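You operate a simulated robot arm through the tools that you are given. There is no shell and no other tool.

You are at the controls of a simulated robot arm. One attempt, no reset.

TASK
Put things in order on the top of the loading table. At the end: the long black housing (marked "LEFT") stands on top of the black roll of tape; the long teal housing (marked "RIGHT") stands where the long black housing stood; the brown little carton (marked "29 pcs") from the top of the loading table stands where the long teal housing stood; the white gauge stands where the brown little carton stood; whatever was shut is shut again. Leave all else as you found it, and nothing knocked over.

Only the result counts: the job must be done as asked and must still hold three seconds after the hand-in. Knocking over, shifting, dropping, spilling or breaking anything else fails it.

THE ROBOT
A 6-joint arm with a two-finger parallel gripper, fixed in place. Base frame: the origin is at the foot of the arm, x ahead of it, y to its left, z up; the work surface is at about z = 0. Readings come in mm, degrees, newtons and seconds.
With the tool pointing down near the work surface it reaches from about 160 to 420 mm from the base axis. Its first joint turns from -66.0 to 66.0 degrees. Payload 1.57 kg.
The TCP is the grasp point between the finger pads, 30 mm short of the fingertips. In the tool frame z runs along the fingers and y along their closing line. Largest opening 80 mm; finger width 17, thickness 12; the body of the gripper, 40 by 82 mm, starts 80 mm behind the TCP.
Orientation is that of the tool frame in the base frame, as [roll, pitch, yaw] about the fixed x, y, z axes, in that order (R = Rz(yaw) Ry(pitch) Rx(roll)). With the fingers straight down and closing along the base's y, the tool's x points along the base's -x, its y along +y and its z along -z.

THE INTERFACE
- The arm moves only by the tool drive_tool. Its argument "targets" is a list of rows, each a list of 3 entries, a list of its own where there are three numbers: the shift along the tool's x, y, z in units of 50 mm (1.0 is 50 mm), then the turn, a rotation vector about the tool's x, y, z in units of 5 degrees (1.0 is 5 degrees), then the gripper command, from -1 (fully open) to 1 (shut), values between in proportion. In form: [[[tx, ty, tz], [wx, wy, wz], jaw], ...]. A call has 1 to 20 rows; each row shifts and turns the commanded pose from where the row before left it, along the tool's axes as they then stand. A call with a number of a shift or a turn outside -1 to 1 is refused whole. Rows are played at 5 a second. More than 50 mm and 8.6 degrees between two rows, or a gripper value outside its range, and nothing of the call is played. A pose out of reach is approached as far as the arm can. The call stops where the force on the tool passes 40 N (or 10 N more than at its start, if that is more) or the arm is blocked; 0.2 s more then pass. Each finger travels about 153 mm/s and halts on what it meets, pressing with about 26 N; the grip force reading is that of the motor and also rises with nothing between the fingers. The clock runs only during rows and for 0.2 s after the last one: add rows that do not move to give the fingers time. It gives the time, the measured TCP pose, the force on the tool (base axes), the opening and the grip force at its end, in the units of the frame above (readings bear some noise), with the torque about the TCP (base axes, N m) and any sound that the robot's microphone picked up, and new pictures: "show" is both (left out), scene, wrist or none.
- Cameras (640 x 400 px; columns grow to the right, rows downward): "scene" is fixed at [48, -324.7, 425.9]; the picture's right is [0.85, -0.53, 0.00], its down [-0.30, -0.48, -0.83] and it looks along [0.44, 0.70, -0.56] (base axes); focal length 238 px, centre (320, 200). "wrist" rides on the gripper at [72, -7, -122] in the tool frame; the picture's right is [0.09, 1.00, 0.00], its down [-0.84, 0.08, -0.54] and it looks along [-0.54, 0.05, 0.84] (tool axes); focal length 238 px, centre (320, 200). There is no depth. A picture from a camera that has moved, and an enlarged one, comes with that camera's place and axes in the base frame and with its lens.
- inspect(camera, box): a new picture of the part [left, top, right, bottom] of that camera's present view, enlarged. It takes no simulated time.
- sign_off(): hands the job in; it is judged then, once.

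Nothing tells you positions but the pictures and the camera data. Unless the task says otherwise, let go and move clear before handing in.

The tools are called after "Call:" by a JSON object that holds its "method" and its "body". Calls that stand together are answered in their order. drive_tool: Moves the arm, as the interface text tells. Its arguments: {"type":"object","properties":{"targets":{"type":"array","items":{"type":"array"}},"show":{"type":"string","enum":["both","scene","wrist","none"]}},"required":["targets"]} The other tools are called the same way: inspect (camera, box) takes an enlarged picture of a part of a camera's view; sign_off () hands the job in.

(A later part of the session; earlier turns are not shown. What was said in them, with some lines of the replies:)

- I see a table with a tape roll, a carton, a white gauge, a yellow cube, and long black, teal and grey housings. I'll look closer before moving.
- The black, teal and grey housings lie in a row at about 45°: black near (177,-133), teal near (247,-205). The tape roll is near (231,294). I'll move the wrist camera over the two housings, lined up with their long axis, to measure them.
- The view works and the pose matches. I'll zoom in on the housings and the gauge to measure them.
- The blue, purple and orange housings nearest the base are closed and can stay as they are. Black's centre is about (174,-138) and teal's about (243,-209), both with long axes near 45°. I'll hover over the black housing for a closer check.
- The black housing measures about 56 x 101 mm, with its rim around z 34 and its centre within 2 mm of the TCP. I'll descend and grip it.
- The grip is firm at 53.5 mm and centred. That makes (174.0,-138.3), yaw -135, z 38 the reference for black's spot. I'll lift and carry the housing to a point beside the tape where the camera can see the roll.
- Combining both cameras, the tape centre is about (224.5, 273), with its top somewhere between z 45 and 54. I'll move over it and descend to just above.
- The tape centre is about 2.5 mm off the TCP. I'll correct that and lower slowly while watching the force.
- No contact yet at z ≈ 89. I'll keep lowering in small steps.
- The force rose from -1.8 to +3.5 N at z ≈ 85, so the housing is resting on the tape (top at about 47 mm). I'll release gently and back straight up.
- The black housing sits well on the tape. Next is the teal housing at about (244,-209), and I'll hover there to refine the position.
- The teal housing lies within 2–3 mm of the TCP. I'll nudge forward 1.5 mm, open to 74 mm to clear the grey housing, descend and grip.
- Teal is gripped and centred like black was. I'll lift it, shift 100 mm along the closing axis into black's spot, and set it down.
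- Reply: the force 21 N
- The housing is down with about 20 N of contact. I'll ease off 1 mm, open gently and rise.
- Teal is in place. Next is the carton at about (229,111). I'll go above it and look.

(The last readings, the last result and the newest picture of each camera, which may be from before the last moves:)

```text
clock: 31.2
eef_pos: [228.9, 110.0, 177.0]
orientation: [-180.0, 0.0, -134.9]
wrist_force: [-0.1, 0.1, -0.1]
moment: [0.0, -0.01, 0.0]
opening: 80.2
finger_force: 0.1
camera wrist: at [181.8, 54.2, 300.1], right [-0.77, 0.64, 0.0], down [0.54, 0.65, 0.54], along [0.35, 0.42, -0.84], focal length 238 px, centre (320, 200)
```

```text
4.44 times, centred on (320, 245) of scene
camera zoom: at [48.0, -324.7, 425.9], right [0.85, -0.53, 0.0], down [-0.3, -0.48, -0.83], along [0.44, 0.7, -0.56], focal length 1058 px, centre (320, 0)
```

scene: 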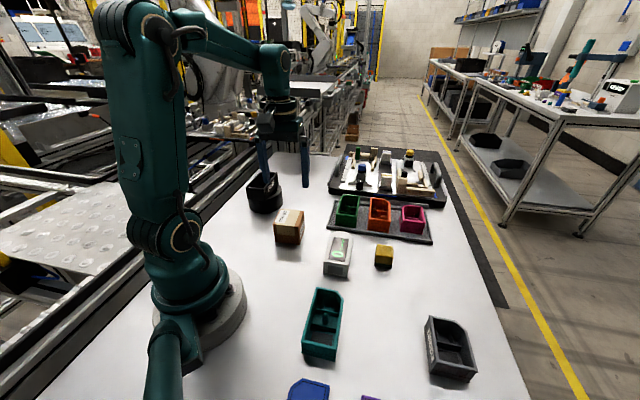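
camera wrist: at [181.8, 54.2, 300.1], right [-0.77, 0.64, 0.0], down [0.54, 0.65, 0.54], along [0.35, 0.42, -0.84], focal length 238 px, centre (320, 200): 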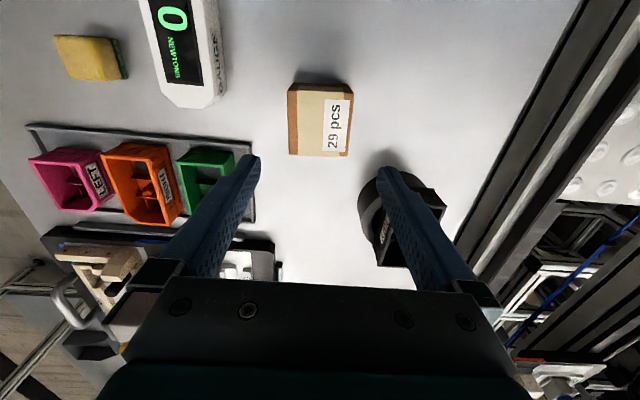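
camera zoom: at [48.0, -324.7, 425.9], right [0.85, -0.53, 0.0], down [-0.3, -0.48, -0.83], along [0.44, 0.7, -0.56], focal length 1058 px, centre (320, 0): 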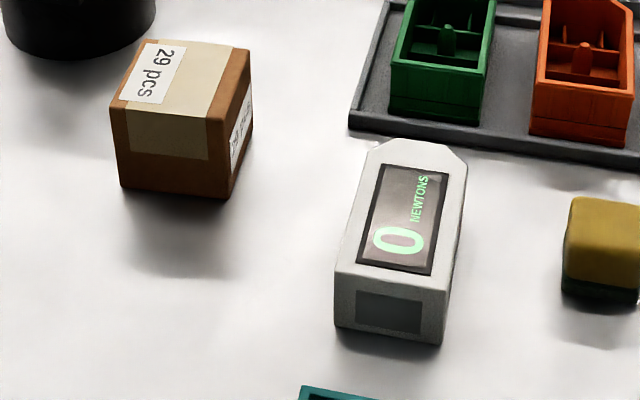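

The carton is a roughly 62 mm cube centred near (226.7,106.3), turned about 3° from the gripper. I'll correct position and yaw, come lower and check.

Call:
{"method": "drive_tool", "body": {"targets": [[[0.1, -0.034, 0], [0, 0, -0.64], -1], [[0, 0, 0.45], [0, 0, 0], -1], [[0, 0, 0.45], [0, 0, 0], -1], [[0, 0, 0.45], [0, 0, 0], -1], [[0, 0, 0], [0, 0, 0], -1]]}}

Call:
{"method": "inspect", "body": {"camera": "wrist", "box": [230, 60, 410, 210]}}

```text
clock: 32.4
eef_pos: [226.5, 105.9, 112.8]
orientation: [-179.9, 0.0, -131.7]
wrist_force: [-0.3, 0.7, -0.2]
moment: [0.03, -0.04, 0.01]
opening: 80.1
finger_force: 0.1
camera wrist: at [182.7, 47.1, 235.1], right [-0.8, 0.59, 0.0], down [0.5, 0.68, 0.54], along [0.32, 0.44, -0.84], focal length 238 px, centre (320, 200)
```

scene: 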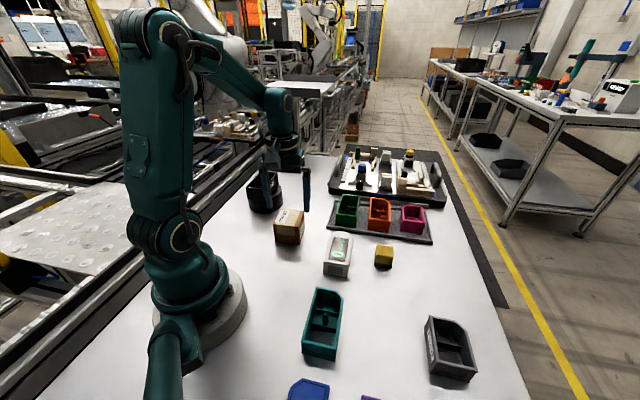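
wrist: 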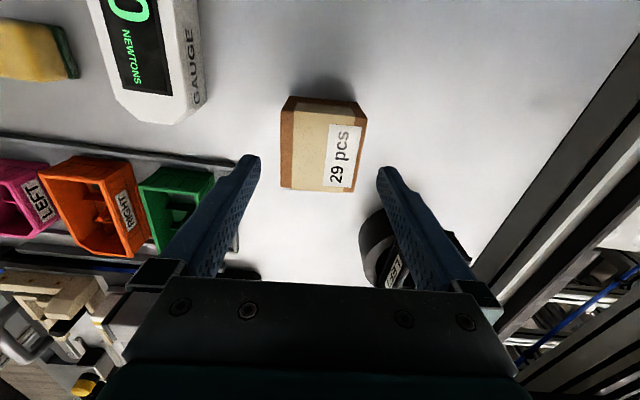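

```text
2.67 times, centred on (320, 135) of wrist
camera zoom: at [182.7, 47.1, 235.1], right [-0.8, 0.59, 0.0], down [0.5, 0.68, 0.54], along [0.32, 0.44, -0.84], focal length 636 px, centre (320, 373)
```

zoom: 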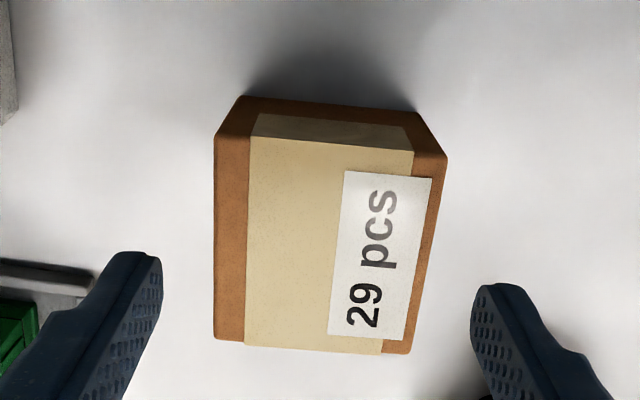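

The carton is centred and aligned. I'll descend and grip it.

Call:
{"method": "drive_tool", "body": {"targets": [[[0, 0, 0.4], [0, 0, 0], -1], [[0, 0, 0.4], [0, 0, 0], -1], [[0, 0, 0.4], [0, 0, 0], -1], [[0, 0, 0.32], [0, 0, 0], -1], [[0, 0, 0], [0, 0, 0], -1], [[0, 0, 0], [0, 0, 0], -0.6], [[0, 0, 0], [0, 0, 0], -0.2], [[0, 0, 0], [0, 0, 0], 0.5], [[0, 0, 0], [0, 0, 0], 1], [[0, 0, 0], [0, 0, 0], 1]]}}

```text
clock: 34.6
eef_pos: [228.2, 105.6, 36.1]
orientation: [-179.9, 0.0, -131.7]
wrist_force: [0.0, -0.1, -0.1]
moment: [0.0, -0.01, -0.03]
opening: 63.8
finger_force: 25.8
camera wrist: at [184.1, 47.1, 157.5], right [-0.8, 0.59, 0.0], down [0.5, 0.68, 0.54], along [0.32, 0.44, -0.84], focal length 238 px, centre (320, 200)
```

scene: 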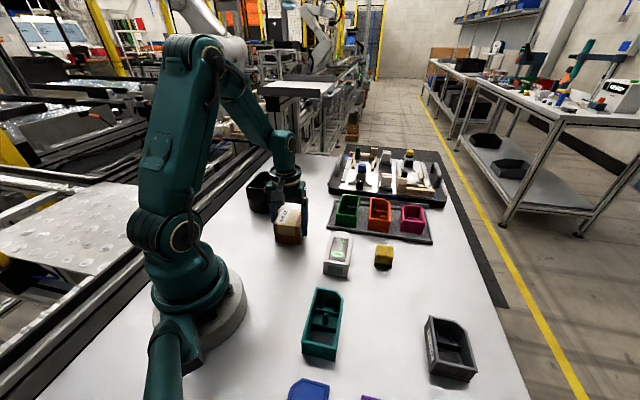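
wrist: 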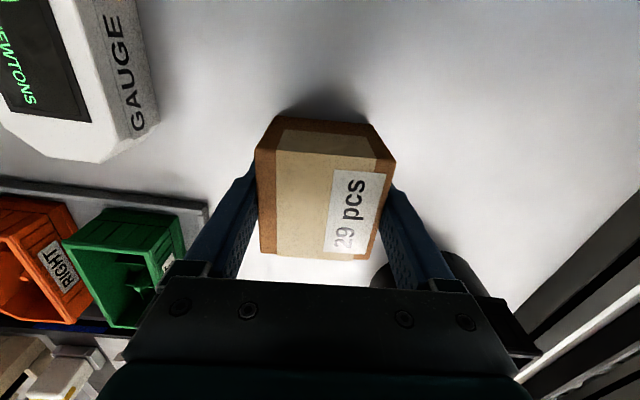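

The carton is gripped at 63.8 mm. I'll lift it and carry it over teal's former spot at about (245,-208.5), squared to 45°.

Call:
{"method": "drive_tool", "body": {"targets": [[[0, 0, -0.3], [0, 0, 0], 1], [[0, 0, -0.7], [0, 0, 0], 1], [[0, 0, -0.9], [0, 0, 0], 1], [[0, 0, -0.9], [0, 0, 0], 1], [[0, 0, 0], [0, 0, 0.64], 1], [[0.329, -0.7057, 0], [0, 0, 0], 1], [[0.329, -0.7057, 0], [0, 0, 0], 1], [[0.329, -0.7057, 0], [0, 0, 0], 1], [[0.329, -0.7057, 0], [0, 0, 0], 1], [[0.7195, -0.472, 0], [0, 0, 0], 1], [[0.7195, -0.472, 0], [0, 0, 0], 1], [[0.7195, -0.472, 0], [0, 0, 0], 1], [[0.7195, -0.472, 0], [0, 0, 0], 1], [[0, 0, 0], [0, 0, 0], 1], [[0, 0, 0.8], [0, 0, 0], 1], [[0, 0, 0.8], [0, 0, 0], 1], [[0, 0, 0.6], [0, 0, 0], 1], [[0, 0, 0], [0, 0, 0], 1], [[0, 0, 0], [0, 0, 0], 1]]}}

```text
clock: 38.6
eef_pos: [245.4, -208.2, 65.8]
orientation: [-179.9, 0.1, -135.0]
wrist_force: [0.2, 0.3, -2.0]
moment: [-0.01, -0.01, 0.01]
opening: 63.8
finger_force: 26.2
camera wrist: at [198.5, -264.5, 186.8], right [-0.77, 0.64, 0.0], down [0.54, 0.65, 0.54], along [0.35, 0.42, -0.84], focal length 238 px, centre (320, 200)
```

scene: 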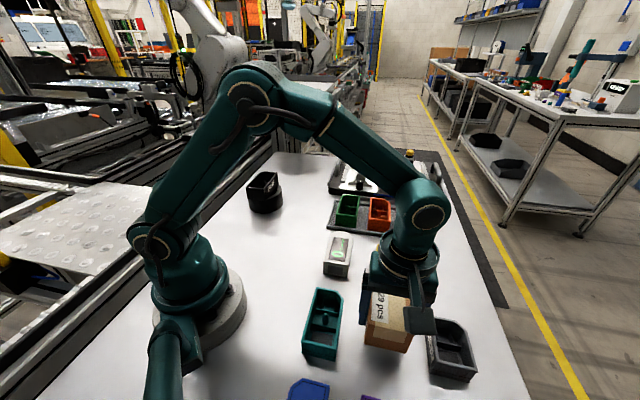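
wrist: 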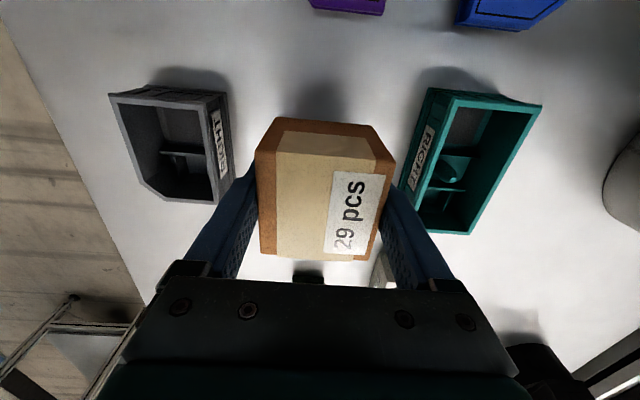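

It is clear on both sides. I'll lower the carton to the table.

Call:
{"method": "drive_tool", "body": {"targets": [[[0, 0, 0.3], [0, 0, 0], 1], [[0, 0, 0.2], [0, 0, 0], 1], [[0, 0, 0.07], [0, 0, 0], 1], [[0, 0, 0], [0, 0, 0], 1]], "show": "none"}}

Call:
{"method": "drive_tool", "body": {"targets": [[[0, 0, 0.02], [0, 0, 0], 1], [[0, 0, 0], [0, 0, 0], 1]]}}

```text
clock: 39.6
eef_pos: [245.9, -208.3, 36.7]
orientation: [-180.0, 0.0, -134.9]
wrist_force: [1.3, 0.8, -1.5]
moment: [0.02, 0.0, 0.03]
opening: 63.9
finger_force: 25.7
```

```text
clock: 40.2
eef_pos: [246.0, -208.9, 37.7]
orientation: [180.0, 0.0, -134.8]
wrist_force: [-0.4, 0.1, -1.6]
moment: [-0.01, 0.0, 0.04]
opening: 63.9
finger_force: 26.1
camera wrist: at [198.6, -264.4, 158.6], right [-0.77, 0.64, 0.0], down [0.54, 0.65, 0.54], along [0.35, 0.42, -0.84], focal length 238 px, centre (320, 200)
```

scene: 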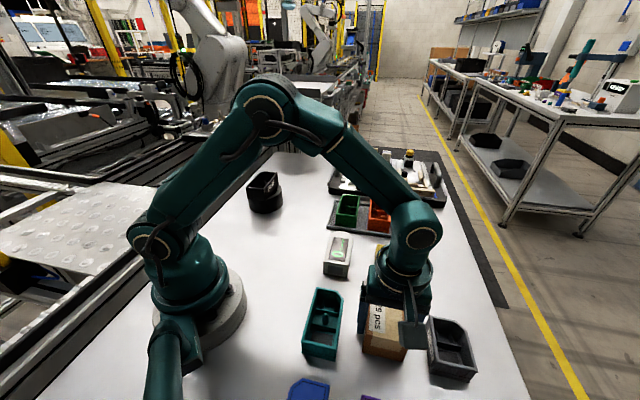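
wrist: 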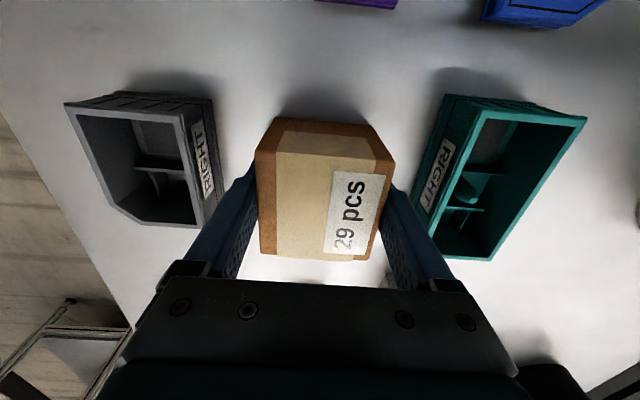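

Call:
{"method": "drive_tool", "body": {"targets": [[[0, 0, 0.02], [0, 0, 0], 1], [[0, 0, 0], [0, 0, 0], 1]], "show": "none"}}

```text
clock: 40.8
eef_pos: [244.8, -207.8, 36.9]
orientation: [-180.0, 0.0, -134.9]
wrist_force: [0.6, 0.5, -1.3]
moment: [0.01, -0.01, 0.0]
opening: 63.6
finger_force: 25.6
```

No contact yet, so I'll take another small step.

Call:
{"method": "drive_tool", "body": {"targets": [[[0, 0, 0.02], [0, 0, 0], 1], [[0, 0, 0], [0, 0, 0], 1]], "show": "none"}}

```text
clock: 41.4
eef_pos: [245.8, -209.1, 36.0]
orientation: [-179.9, 0.0, -134.9]
wrist_force: [-2.4, 2.2, 12.4]
moment: [0.38, 0.14, 0.04]
opening: 63.6
finger_force: 26.3
```

The carton has touched down. I'll ease off, open and rise.

Call:
{"method": "drive_tool", "body": {"targets": [[[0, 0, -0.01], [0, 0, 0], 1], [[0, 0, 0], [0, 0, 0], -0.3], [[0, 0, 0], [0, 0, 0], -0.62], [[0, 0, 0], [0, 0, 0], -0.75], [[0, 0, 0], [0, 0, 0], -0.9], [[0, 0, 0], [0, 0, 0], -0.9], [[0, 0, -0.3], [0, 0, 0], -0.9], [[0, 0, -0.7], [0, 0, 0], -0.9], [[0, 0, -0.9], [0, 0, 0], -0.9], [[0, 0, -0.96], [0, 0, 0], -1], [[0, 0, 0], [0, 0, 0], -1]]}}

Call:
{"method": "inspect", "body": {"camera": "wrist", "box": [140, 40, 440, 290]}}

Call:
{"method": "inspect", "body": {"camera": "scene", "box": [290, 280, 490, 400]}}

```text
clock: 43.8
eef_pos: [245.0, -209.9, 177.8]
orientation: [-180.0, 0.1, -134.9]
wrist_force: [0.2, 0.7, -0.8]
moment: [-0.01, -0.03, 0.03]
opening: 79.9
finger_force: 0.2
camera wrist: at [197.5, -265.5, 299.6], right [-0.77, 0.64, 0.0], down [0.54, 0.65, 0.54], along [0.35, 0.42, -0.84], focal length 238 px, centre (320, 200)
```

scene: 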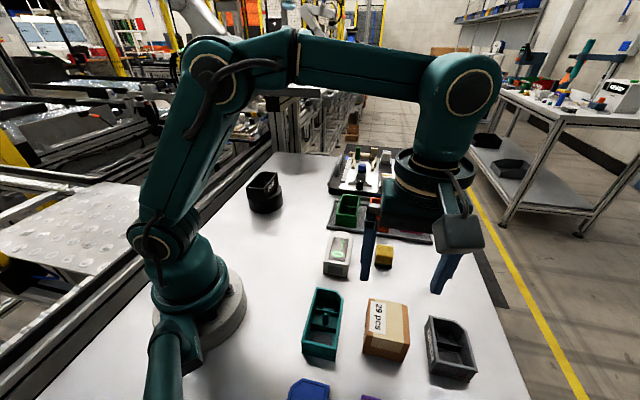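
wrist: 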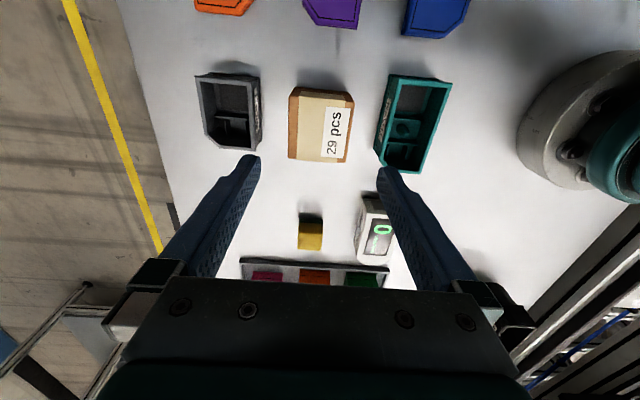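

```text
1.60 times, centred on (290, 165) of wrist
camera zoom: at [197.5, -265.5, 299.6], right [-0.77, 0.64, 0.0], down [0.54, 0.65, 0.54], along [0.35, 0.42, -0.84], focal length 381 px, centre (368, 256)
```

zoom: 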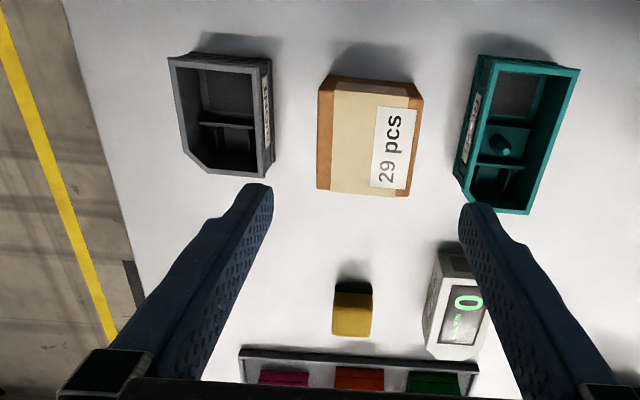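

```text
3.20 times, centred on (390, 340) of scene
camera zoom: at [48.0, -324.7, 425.9], right [0.85, -0.53, 0.0], down [-0.3, -0.48, -0.83], along [0.44, 0.7, -0.56], focal length 762 px, centre (96, -248)
```

zoom: 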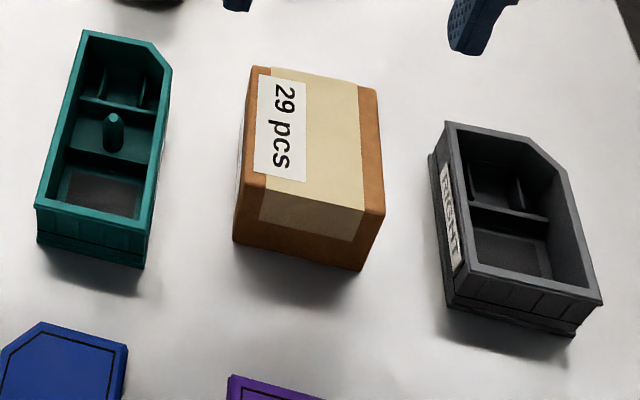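

The carton stands between the teal and grey housings with clear gaps. Now the gauge, at about (286,-23).

Call:
{"method": "drive_tool", "body": {"targets": [[[-0.641, 0.409, 0], [0, 0, 0], -1], [[-0.641, 0.409, 0], [0, 0, 0], -1], [[-0.641, 0.409, 0], [0, 0, 0], -1], [[-0.641, 0.409, 0], [0, 0, 0], -1], [[-0.641, 0.409, 0], [0, 0, 0], -1], [[0, 0, 0.38], [0, 0, 0], -1], [[0, 0, 0.38], [0, 0, 0], -1], [[0, 0, 0], [0, 0, 0], -1], [[0, 0, 0], [0, 0, 0], -1]]}}

Call:
{"method": "inspect", "body": {"camera": "wrist", "box": [230, 60, 410, 210]}}

```text
clock: 45.8
eef_pos: [287.0, -24.1, 139.5]
orientation: [-180.0, 0.0, -134.9]
wrist_force: [0.6, 0.1, -0.4]
moment: [-0.01, -0.01, -0.01]
opening: 80.0
finger_force: 0.0
camera wrist: at [239.3, -80.2, 261.4], right [-0.77, 0.64, 0.0], down [0.54, 0.65, 0.54], along [0.35, 0.42, -0.84], focal length 238 px, centre (320, 200)
```

scene: 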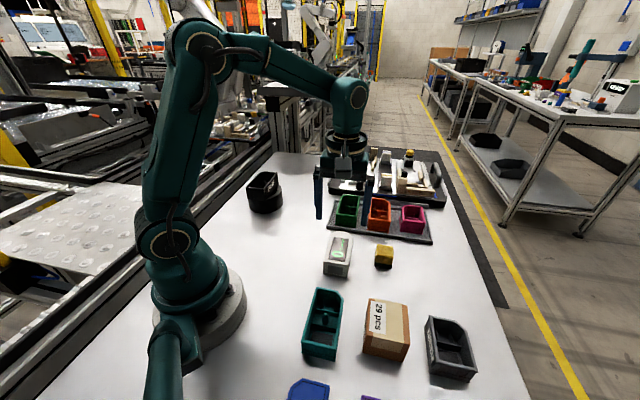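
wrist: 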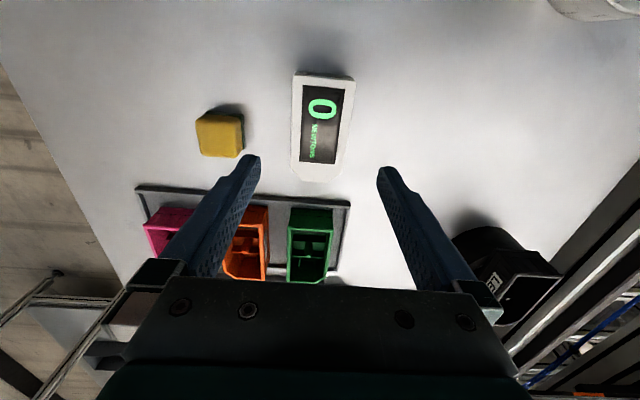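

```text
2.67 times, centred on (320, 135) of wrist
camera zoom: at [239.3, -80.2, 261.4], right [-0.77, 0.64, 0.0], down [0.54, 0.65, 0.54], along [0.35, 0.42, -0.84], focal length 636 px, centre (320, 373)
```

zoom: 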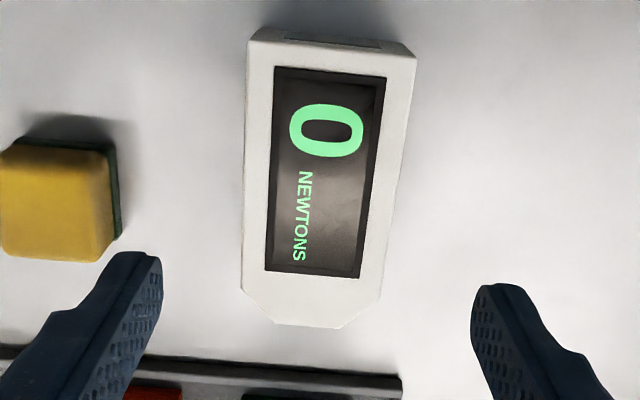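

The gauge is aligned with the gripper, about 54 mm wide and centred within 2 mm. I'll correct, descend and grip.

Call:
{"method": "drive_tool", "body": {"targets": [[[-0.02, -0.03, 0.5], [0, 0, 0], -0.9], [[0, 0, 0.5], [0, 0, 0], -0.9], [[0, 0, 0.5], [0, 0, 0], -0.9], [[0, 0, 0.58], [0, 0, 0], -0.9], [[0, 0, 0], [0, 0, 0], -0.9], [[0, 0, 0], [0, 0, 0], -0.4], [[0, 0, 0], [0, 0, 0], 0.1], [[0, 0, 0], [0, 0, 0], 1], [[0, 0, 0], [0, 0, 0], 1], [[0, 0, 0], [0, 0, 0], 1]]}}

```text
clock: 48.0
eef_pos: [287.0, -24.4, 37.8]
orientation: [-180.0, 0.0, -134.9]
wrist_force: [-0.1, 0.4, 0.4]
moment: [-0.02, -0.02, -0.03]
opening: 53.4
finger_force: 25.9
camera wrist: at [240.3, -80.0, 159.0], right [-0.77, 0.64, 0.0], down [0.54, 0.65, 0.54], along [0.35, 0.42, -0.84], focal length 238 px, centre (320, 200)
```

scene: 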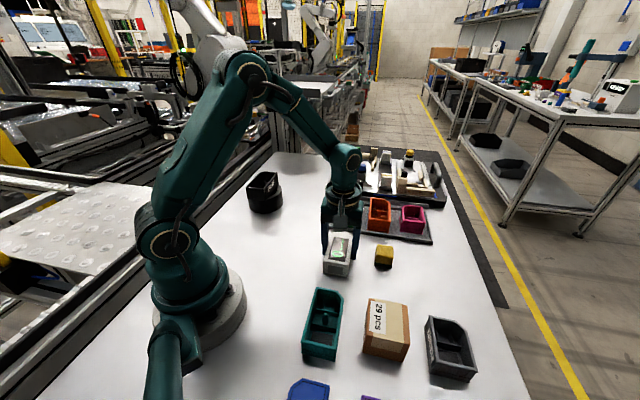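
wrist: 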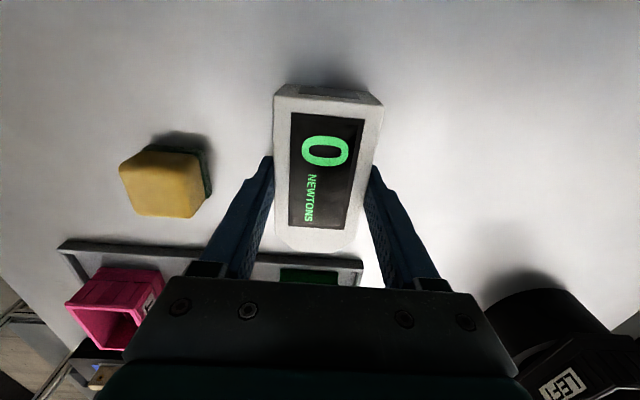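

The gauge is held. I'll lift it and carry it to the carton's former spot at (226.7,106.3).

Call:
{"method": "drive_tool", "body": {"targets": [[[0, 0, -0.3], [0, 0, 0], 1], [[0, 0, -0.6], [0, 0, 0], 1], [[0, 0, -0.7], [0, 0, 0], 1], [[-0.2425, 0.6745, 0], [0, 0, 0], 1], [[-0.2425, 0.6745, 0], [0, 0, 0], 1], [[-0.2425, 0.6745, 0], [0, 0, 0], 1], [[-0.2425, 0.6745, 0], [0, 0, 0], 1], [[0, 0, 0], [0, 0, 0], 1], [[0, 0, 0.6], [0, 0, 0], 1], [[0, 0, 0.5], [0, 0, 0], 1], [[0, 0, 0.3], [0, 0, 0], 1], [[0, 0, 0.16], [0, 0, 0], 1], [[0, 0, 0], [0, 0, 0], 1]]}}

```text
clock: 50.8
eef_pos: [225.4, 104.6, 38.5]
orientation: [180.0, 0.0, -135.0]
wrist_force: [-0.1, 0.0, -1.6]
moment: [0.01, 0.02, -0.03]
opening: 53.5
finger_force: 26.0
camera wrist: at [179.3, 49.2, 159.6], right [-0.77, 0.64, 0.0], down [0.54, 0.65, 0.54], along [0.35, 0.42, -0.84], focal length 238 px, centre (320, 200)
```

scene: 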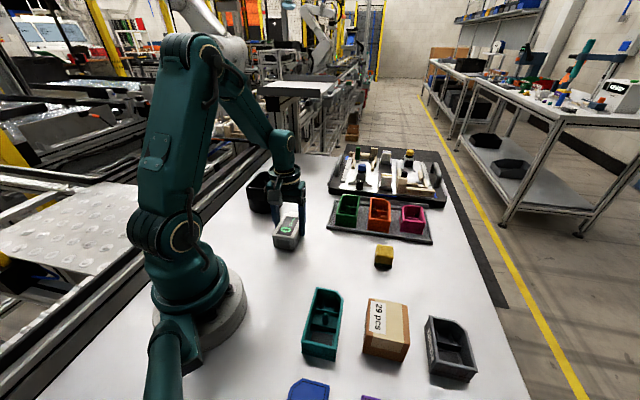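
wrist: 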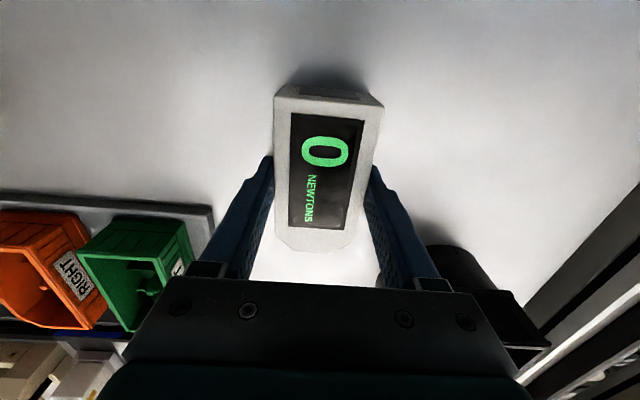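

Call:
{"method": "drive_tool", "body": {"targets": [[[0, 0, 0.03], [0, 0, 0], 1], [[0, 0, 0], [0, 0, 0], 1]], "show": "none"}}

Call:
{"method": "drive_tool", "body": {"targets": [[[0, 0, 0.01], [0, 0, 0], 1], [[0, 0, 0], [0, 0, 0], 1]], "show": "none"}}

```text
clock: 51.4
eef_pos: [227.1, 104.9, 36.5]
orientation: [180.0, 0.0, -135.0]
wrist_force: [-5.6, -2.1, 17.7]
moment: [-0.03, 0.13, 0.02]
opening: 53.7
finger_force: 26.3
```

```text
clock: 52.0
eef_pos: [226.7, 104.7, 36.4]
orientation: [-180.0, 0.0, -134.9]
wrist_force: [-11.2, -1.8, 30.3]
moment: [0.05, 0.23, -0.01]
opening: 53.7
finger_force: 25.8
```

The gauge is down. I'll ease the pressure, release and rise.

Call:
{"method": "drive_tool", "body": {"targets": [[[0, 0, -0.03], [0, 0, 0], 1], [[0, 0, 0], [0, 0, 0], 0], [[0, 0, 0], [0, 0, 0], -0.38], [[0, 0, 0], [0, 0, 0], -0.5], [[0, 0, 0], [0, 0, 0], -0.7], [[0, 0, 0], [0, 0, 0], -0.9], [[0, 0, 0], [0, 0, 0], -0.9], [[0, 0, -0.3], [0, 0, 0], -0.9], [[0, 0, -0.7], [0, 0, 0], -0.9], [[0, 0, -0.9], [0, 0, 0], -0.9], [[0, 0, -0.9], [0, 0, 0], -0.9], [[0, 0, 0], [0, 0, 0], -0.9]]}}

Call:
{"method": "inspect", "body": {"camera": "scene", "box": [230, 160, 430, 285]}}

Call:
{"method": "inspect", "body": {"camera": "scene", "box": [270, 270, 490, 400]}}

Call:
{"method": "inspect", "body": {"camera": "wrist", "box": [230, 60, 470, 290]}}

```text
clock: 54.6
eef_pos: [226.8, 107.4, 176.3]
orientation: [180.0, 0.0, -134.9]
wrist_force: [0.2, -0.1, 0.3]
moment: [0.0, 0.0, 0.02]
opening: 76.0
finger_force: 0.1
camera wrist: at [179.6, 49.4, 298.1], right [-0.77, 0.64, 0.0], down [0.54, 0.65, 0.54], along [0.35, 0.42, -0.84], focal length 238 px, centre (320, 200)
```

scene: 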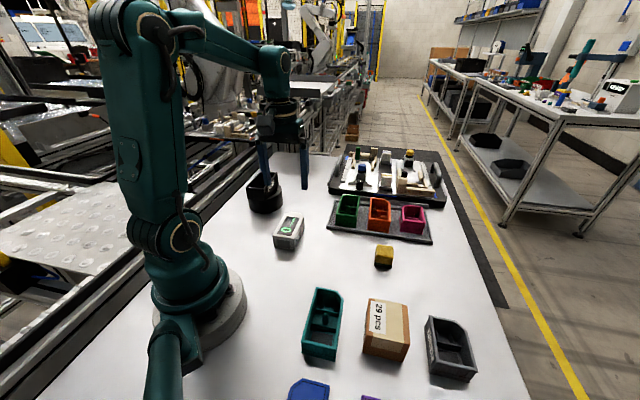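
wrist: 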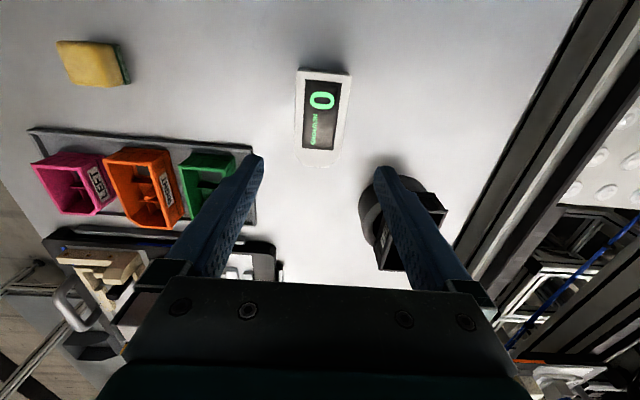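

```text
3.20 times, centred on (330, 222) of scene
camera zoom: at [47.9, -324.7, 425.9], right [0.85, -0.53, 0.0], down [-0.3, -0.48, -0.83], along [0.44, 0.7, -0.56], focal length 762 px, centre (288, 128)
```

zoom: 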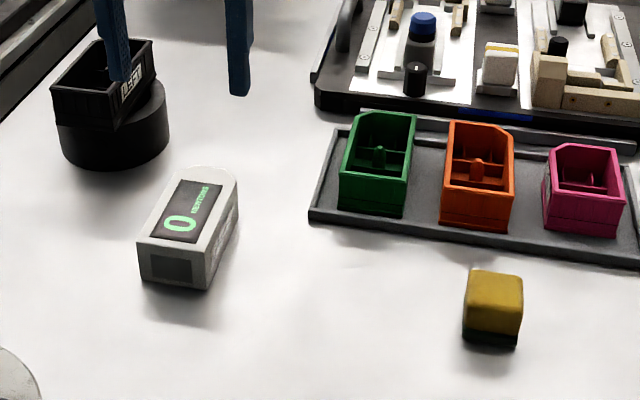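

```text
2.91 times, centred on (380, 335) of scene
camera zoom: at [47.9, -324.7, 425.9], right [0.85, -0.53, 0.0], down [-0.3, -0.48, -0.83], along [0.44, 0.7, -0.56], focal length 693 px, centre (146, -193)
```

zoom: 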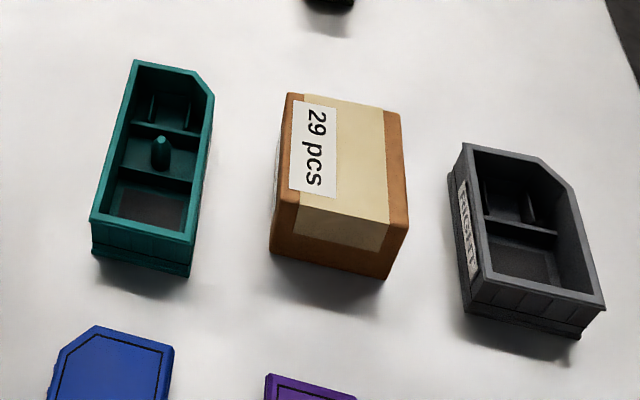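

```text
1.74 times, centred on (350, 175) of wrist
camera zoom: at [179.6, 49.4, 298.1], right [-0.77, 0.64, 0.0], down [0.54, 0.65, 0.54], along [0.35, 0.42, -0.84], focal length 414 px, centre (268, 244)
```

zoom: 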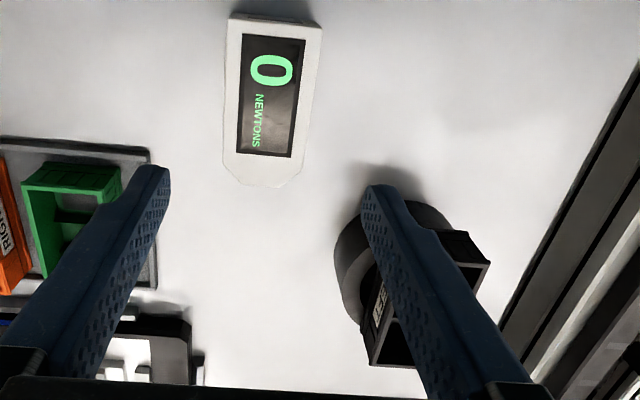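

All four items stand where they were asked to, the tape and the rest look undisturbed, and the gripper is open and clear. I'm handing in.

Call:
{"method": "sign_off", "body": {}}

```text
The job is handed in.
```

I moved all four items and handed the job in. The tool confirmed the hand-in but gave no verdict.

| Item | Where it stands now | How close |
|---|---|---|
| Long black housing ("LEFT") | On top of the black roll of tape | Centred within a few mm |
| Long teal housing ("RIGHT") | Black housing's old spot | About 3 mm off, judging by the pictures |
| Brown carton ("29 pcs") | Teal housing's old spot, clear of the teal and grey housings on both sides | Placed by position reading, within about 2 mm |
| White gauge | Carton's old spot, keeping its own heading | Placed by position reading, within about 2 mm |

I opened nothing. The closed blue, purple and orange housings near the base were left alone and stay shut. In the last pictures the tape roll had not moved, nothing was knocked over and everything else I checked looked undisturbed. The gripper was open and well above the table.
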